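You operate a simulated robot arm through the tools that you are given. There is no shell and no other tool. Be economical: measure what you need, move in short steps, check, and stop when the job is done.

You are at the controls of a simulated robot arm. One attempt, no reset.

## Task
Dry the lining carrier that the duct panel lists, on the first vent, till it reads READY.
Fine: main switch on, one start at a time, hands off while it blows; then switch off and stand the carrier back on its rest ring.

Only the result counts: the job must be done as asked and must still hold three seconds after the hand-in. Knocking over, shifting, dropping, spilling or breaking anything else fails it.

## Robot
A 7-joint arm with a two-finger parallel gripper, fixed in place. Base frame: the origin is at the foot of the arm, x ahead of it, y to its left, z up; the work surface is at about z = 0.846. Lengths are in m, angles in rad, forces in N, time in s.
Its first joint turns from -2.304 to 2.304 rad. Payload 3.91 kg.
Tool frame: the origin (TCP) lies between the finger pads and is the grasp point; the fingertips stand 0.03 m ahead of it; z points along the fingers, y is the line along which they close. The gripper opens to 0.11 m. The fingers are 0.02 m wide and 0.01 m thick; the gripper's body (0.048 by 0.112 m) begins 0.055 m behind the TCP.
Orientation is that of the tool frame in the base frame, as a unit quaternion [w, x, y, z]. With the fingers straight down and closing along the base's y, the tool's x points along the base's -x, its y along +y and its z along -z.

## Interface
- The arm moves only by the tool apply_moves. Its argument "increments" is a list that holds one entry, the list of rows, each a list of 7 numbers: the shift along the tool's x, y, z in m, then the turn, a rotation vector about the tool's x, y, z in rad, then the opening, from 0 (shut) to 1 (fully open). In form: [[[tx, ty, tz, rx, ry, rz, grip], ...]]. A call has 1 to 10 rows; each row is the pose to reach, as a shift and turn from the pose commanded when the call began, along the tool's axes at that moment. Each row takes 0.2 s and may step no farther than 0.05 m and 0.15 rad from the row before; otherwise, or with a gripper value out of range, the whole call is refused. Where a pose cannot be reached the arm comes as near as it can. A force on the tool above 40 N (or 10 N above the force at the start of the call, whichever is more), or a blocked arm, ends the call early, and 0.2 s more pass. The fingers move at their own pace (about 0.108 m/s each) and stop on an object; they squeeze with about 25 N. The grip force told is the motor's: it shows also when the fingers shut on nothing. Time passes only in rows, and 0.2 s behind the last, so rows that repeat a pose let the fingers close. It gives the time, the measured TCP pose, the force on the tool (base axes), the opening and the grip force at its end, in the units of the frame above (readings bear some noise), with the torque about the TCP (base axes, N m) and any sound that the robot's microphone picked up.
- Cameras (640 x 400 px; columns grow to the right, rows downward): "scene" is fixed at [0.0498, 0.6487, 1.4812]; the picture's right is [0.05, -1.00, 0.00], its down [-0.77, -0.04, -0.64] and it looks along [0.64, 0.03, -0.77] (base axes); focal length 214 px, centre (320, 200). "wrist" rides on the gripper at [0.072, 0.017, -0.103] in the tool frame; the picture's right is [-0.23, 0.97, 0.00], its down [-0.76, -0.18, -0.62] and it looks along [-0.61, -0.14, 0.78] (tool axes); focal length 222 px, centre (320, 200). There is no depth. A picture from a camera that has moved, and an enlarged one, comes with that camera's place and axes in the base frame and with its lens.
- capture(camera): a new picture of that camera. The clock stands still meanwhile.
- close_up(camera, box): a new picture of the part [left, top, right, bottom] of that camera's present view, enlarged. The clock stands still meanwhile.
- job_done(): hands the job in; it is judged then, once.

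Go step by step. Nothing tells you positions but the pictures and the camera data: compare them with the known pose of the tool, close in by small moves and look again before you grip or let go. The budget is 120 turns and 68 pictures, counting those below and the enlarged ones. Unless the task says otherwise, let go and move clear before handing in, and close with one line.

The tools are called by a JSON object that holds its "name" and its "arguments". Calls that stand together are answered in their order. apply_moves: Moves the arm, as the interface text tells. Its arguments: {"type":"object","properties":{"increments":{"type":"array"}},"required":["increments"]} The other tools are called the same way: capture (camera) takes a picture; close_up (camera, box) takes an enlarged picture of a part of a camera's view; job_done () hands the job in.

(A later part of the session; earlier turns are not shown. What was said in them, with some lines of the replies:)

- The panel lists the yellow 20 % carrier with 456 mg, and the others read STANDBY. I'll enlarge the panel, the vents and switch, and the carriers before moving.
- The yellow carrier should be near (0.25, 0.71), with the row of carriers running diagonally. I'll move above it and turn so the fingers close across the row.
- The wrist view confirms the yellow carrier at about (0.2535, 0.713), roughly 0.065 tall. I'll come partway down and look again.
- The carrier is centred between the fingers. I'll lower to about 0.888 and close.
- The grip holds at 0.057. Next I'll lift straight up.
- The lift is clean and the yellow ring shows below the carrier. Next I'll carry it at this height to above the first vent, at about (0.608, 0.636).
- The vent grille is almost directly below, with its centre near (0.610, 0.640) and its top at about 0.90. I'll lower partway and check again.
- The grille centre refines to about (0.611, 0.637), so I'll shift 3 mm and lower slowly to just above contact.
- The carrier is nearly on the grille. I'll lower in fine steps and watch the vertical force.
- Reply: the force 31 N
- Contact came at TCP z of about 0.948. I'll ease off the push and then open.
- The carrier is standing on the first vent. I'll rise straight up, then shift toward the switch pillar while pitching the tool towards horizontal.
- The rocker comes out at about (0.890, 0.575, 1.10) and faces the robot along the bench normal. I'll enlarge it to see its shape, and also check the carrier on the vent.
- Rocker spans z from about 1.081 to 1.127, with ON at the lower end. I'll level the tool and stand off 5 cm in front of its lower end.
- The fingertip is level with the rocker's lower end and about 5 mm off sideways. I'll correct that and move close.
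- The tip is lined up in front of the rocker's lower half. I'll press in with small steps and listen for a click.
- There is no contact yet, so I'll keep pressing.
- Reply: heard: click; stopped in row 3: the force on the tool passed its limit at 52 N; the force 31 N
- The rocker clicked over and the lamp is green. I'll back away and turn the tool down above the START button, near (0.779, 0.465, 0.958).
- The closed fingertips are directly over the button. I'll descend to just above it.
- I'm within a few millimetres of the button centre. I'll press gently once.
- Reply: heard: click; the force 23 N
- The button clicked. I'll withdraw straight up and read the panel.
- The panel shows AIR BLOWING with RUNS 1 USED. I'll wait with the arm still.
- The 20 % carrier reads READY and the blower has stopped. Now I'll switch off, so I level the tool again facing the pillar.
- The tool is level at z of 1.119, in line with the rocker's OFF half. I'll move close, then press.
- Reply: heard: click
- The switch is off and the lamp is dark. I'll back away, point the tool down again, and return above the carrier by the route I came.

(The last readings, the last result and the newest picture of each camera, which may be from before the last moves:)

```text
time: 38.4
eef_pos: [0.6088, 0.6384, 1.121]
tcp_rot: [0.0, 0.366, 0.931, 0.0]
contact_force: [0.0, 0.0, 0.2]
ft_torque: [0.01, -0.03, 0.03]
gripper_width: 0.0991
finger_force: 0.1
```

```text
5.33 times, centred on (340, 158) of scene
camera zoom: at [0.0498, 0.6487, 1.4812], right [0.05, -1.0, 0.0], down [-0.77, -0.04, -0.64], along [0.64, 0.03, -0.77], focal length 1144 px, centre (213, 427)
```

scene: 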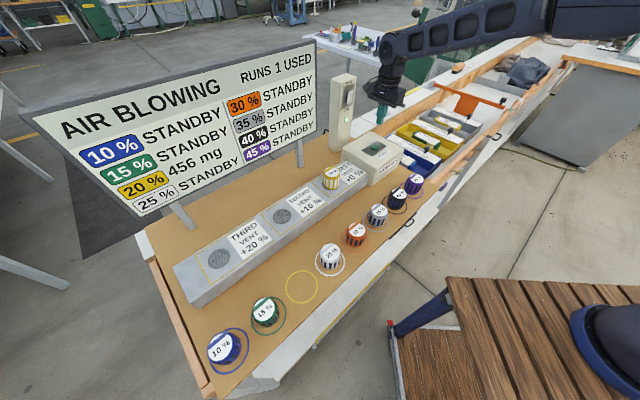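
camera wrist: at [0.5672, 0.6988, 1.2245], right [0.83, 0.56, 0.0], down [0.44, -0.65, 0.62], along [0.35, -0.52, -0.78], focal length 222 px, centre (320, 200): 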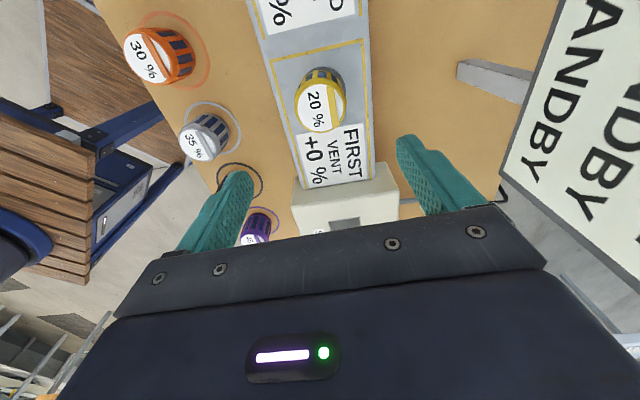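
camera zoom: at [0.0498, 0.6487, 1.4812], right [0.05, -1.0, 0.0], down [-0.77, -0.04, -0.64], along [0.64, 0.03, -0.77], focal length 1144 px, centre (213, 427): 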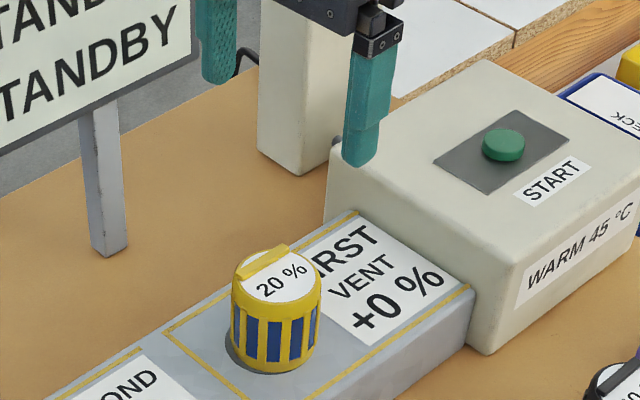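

The carrier's windows have turned blue (dry) and it stands where I left it. I'll descend and grip at the same height as before.

{"name": "apply_moves", "arguments": {"increments": [[[0, 0, 0.045, 0, 0, 0, 0.95], [0, 0, 0.09, 0, 0, 0, 0.95], [0, 0, 0.135, 0, 0, 0, 0.95], [0, 0, 0.16, 0, 0, 0, 0.95], [0, 0, 0.173, 0, 0, 0, 0.95], [0, 0, 0.173, 0, 0, 0, 0.6], [0, 0, 0.173, 0, 0, 0, 0.3], [0, 0, 0.173, 0, 0, 0, 0.3], [0, 0, 0.173, 0, 0, 0, 0.3]]]}}

{"name": "capture", "arguments": {"camera": "wrist"}}

```text
time: 40.4
eef_pos: [0.6085, 0.6372, 0.9469]
tcp_rot: [0.0, 0.366, 0.931, -0.001]
contact_force: [0.9, 0.3, 1.3]
ft_torque: [0.02, -0.02, -0.02]
gripper_width: 0.057
finger_force: 24.5
```

```text
27 pictures are left
camera wrist: at [0.5656, 0.699, 1.0507], right [0.83, 0.56, 0.0], down [0.44, -0.65, 0.62], along [0.35, -0.52, -0.78], focal length 222 px, centre (320, 200)
```

wrist: 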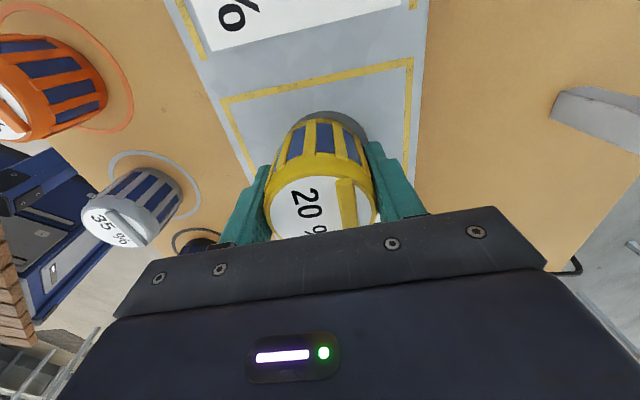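

It's gripped at 0.057 again. I'll lift it and carry it back above the yellow ring.

{"name": "apply_moves", "arguments": {"increments": [[[0, 0, -0.03, 0, 0, 0, 0.3], [0, 0, -0.075, 0, 0, 0, 0.3], [0, 0, -0.123, 0, 0, 0, 0.3]]]}}

{"name": "apply_moves", "arguments": {"increments": [[[0.031, -0.0187, 0, 0, 0, 0, 0.3], [0.068, -0.041, 0, 0, 0, 0, 0.3], [0.105, -0.063, 0, 0, 0, 0, 0.3], [0.142, -0.0856, 0, 0, 0, 0, 0.3], [0.179, -0.108, 0, 0, 0, 0, 0.3], [0.216, -0.13, 0, 0, 0, 0, 0.3], [0.253, -0.1525, 0, 0, 0, 0, 0.3], [0.288, -0.1735, 0, 0, 0, 0, 0.3], [0.312, -0.188, 0, 0, 0, 0, 0.3]]]}}

{"name": "capture", "arguments": {"camera": "wrist"}}

```text
time: 41.1
eef_pos: [0.6095, 0.6392, 1.07]
tcp_rot: [0.0, 0.366, 0.931, -0.002]
contact_force: [0.2, 0.5, -1.0]
ft_torque: [-0.05, 0.01, 0.01]
gripper_width: 0.0571
finger_force: 24.7
```

```text
time: 43.1
eef_pos: [0.2522, 0.7118, 1.0704]
tcp_rot: [-0.001, 0.367, 0.93, -0.002]
contact_force: [0.5, 0.1, -0.1]
ft_torque: [-0.01, 0.09, -0.03]
gripper_width: 0.057
finger_force: 25.3
```

```text
26 pictures are left
camera wrist: at [0.2101, 0.7731, 1.1736], right [0.83, 0.56, 0.0], down [0.44, -0.65, 0.62], along [0.35, -0.52, -0.78], focal length 222 px, centre (320, 200)
```

wrist: 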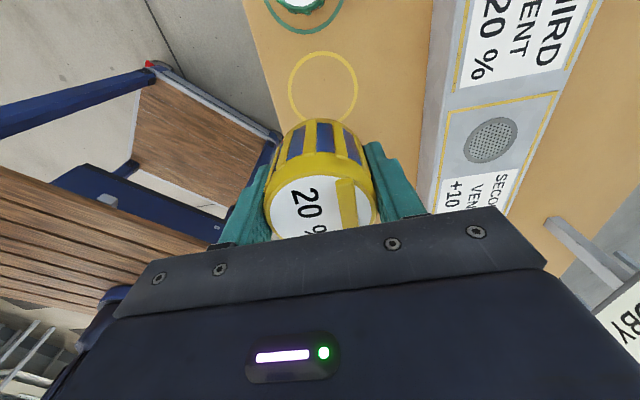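

The yellow ring is directly below. I'll lower to just above the surface.

{"name": "apply_moves", "arguments": {"increments": [[[0, 0, 0.045, 0, 0, 0, 0.3], [0, 0, 0.09, 0, 0, 0, 0.3], [0, 0, 0.13, 0, 0, 0, 0.3], [0, 0, 0.16, 0, 0, 0, 0.3], [0, 0, 0.175, 0, 0, 0, 0.3]]]}}

{"name": "capture", "arguments": {"camera": "wrist"}}

{"name": "close_up", "arguments": {"camera": "scene", "box": [250, 245, 346, 305]}}

```text
time: 44.4
eef_pos: [0.2533, 0.7132, 0.896]
tcp_rot: [0.0, 0.365, 0.931, 0.0]
contact_force: [0.3, -0.2, -0.3]
ft_torque: [0.04, 0.03, -0.02]
gripper_width: 0.0572
finger_force: 25.2
```

```text
25 pictures are left
camera wrist: at [0.2104, 0.7733, 0.9984], right [0.83, 0.56, 0.0], down [0.44, -0.65, 0.62], along [0.35, -0.52, -0.78], focal length 222 px, centre (320, 200)
```

wrist: 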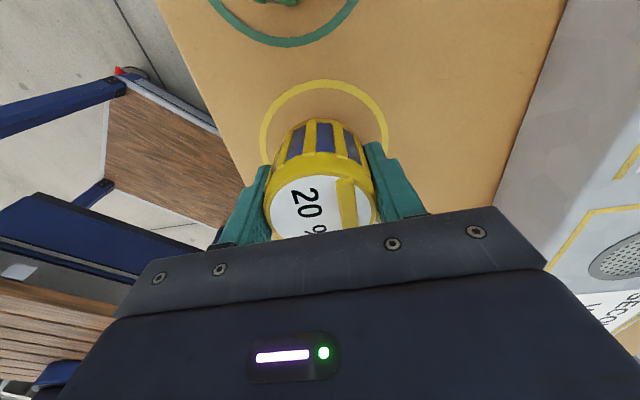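

```text
6.67 times, centred on (298, 275) of scene
camera zoom: at [0.0498, 0.6487, 1.4812], right [0.05, -1.0, 0.0], down [-0.77, -0.04, -0.64], along [0.64, 0.03, -0.77], focal length 1430 px, centre (467, -300)
```

zoom: 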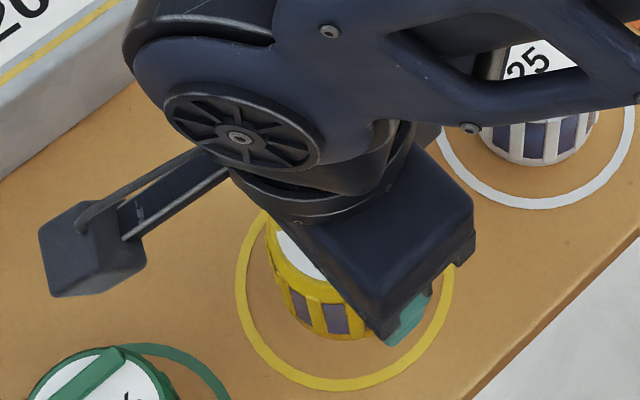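

It is centred as at the start. I'll make the final fine descent.

{"name": "apply_moves", "arguments": {"increments": [[[0, 0, 0.002, 0, 0, 0, 0.3], [0, 0, 0.004, 0, 0, 0, 0.3], [0, 0, 0.006, 0, 0, 0, 0.3]]]}}

```text
time: 45.1
eef_pos: [0.2535, 0.7121, 0.8898]
tcp_rot: [0.0, 0.366, 0.931, -0.001]
contact_force: [-0.6, -0.1, -1.4]
ft_torque: [0.02, -0.02, -0.02]
gripper_width: 0.0569
finger_force: 25.4
```

{"name": "apply_moves", "arguments": {"increments": [[[0, 0, 0.0015, 0, 0, 0, 0.3], [0, 0, 0.003, 0, 0, 0, 0.3]]]}}

```text
time: 45.8
eef_pos: [0.2522, 0.7131, 0.8868]
tcp_rot: [-0.001, 0.365, 0.931, -0.001]
contact_force: [-1.6, -0.7, 8.9]
ft_torque: [0.07, -0.06, 0.02]
gripper_width: 0.0572
finger_force: 25.0
```

The carrier is now resting on the surface with about 9 N. I'll open and rise clear.

{"name": "apply_moves", "arguments": {"increments": [[[0, 0, 0.002, 0, 0, 0, 0.5], [0, 0, 0.002, 0, 0, 0, 0.75], [0, 0, 0.002, 0, 0, 0, 1.0], [0, 0, 0.002, 0, 0, 0, 1.0], [0, 0, -0.03, 0, 0, 0, 1.0], [0, 0, -0.075, 0, 0, 0, 1.0], [0, 0, -0.12, 0, 0, 0, 1.0], [0, 0, -0.165, 0, 0, 0, 1.0], [0, 0, -0.21, 0, 0, 0, 1.0]]]}}

{"name": "capture", "arguments": {"camera": "wrist"}}

{"name": "capture", "arguments": {"camera": "scene"}}

```text
time: 47.8
eef_pos: [0.2506, 0.7147, 1.0965]
tcp_rot: [-0.001, 0.366, 0.931, -0.002]
contact_force: [-0.4, 0.9, -0.9]
ft_torque: [-0.02, 0.0, 0.02]
gripper_width: 0.1101
finger_force: 0.0
```

```text
23 pictures are left
camera wrist: at [0.2083, 0.7751, 1.2006], right [0.83, 0.56, 0.0], down [0.44, -0.65, 0.62], along [0.35, -0.52, -0.78], focal length 222 px, centre (320, 200)
```

wrist: 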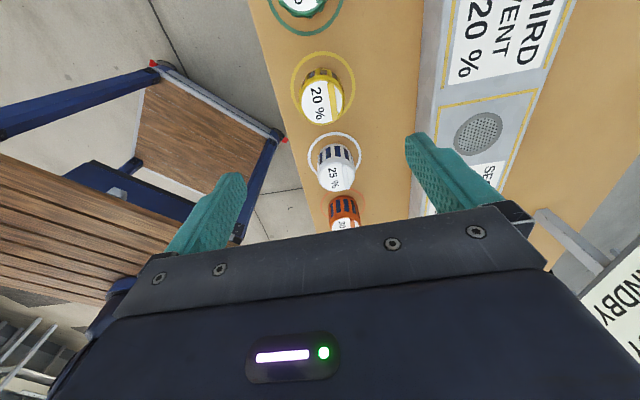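

```text
22 pictures are left
```

scene: 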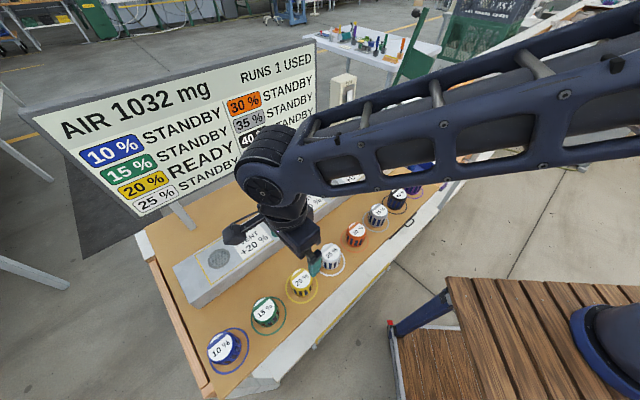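

The panel reads READY with one run used, the switch is off, and the carrier stands upright in its yellow ring. The hand is clear, so I'm handing in.

{"name": "job_done", "arguments": {}}

```text
The job is handed in.
```

The 20 % carrier was dried on the first vent in one run until the panel read READY; the main switch is off and the carrier is back on its yellow ring.
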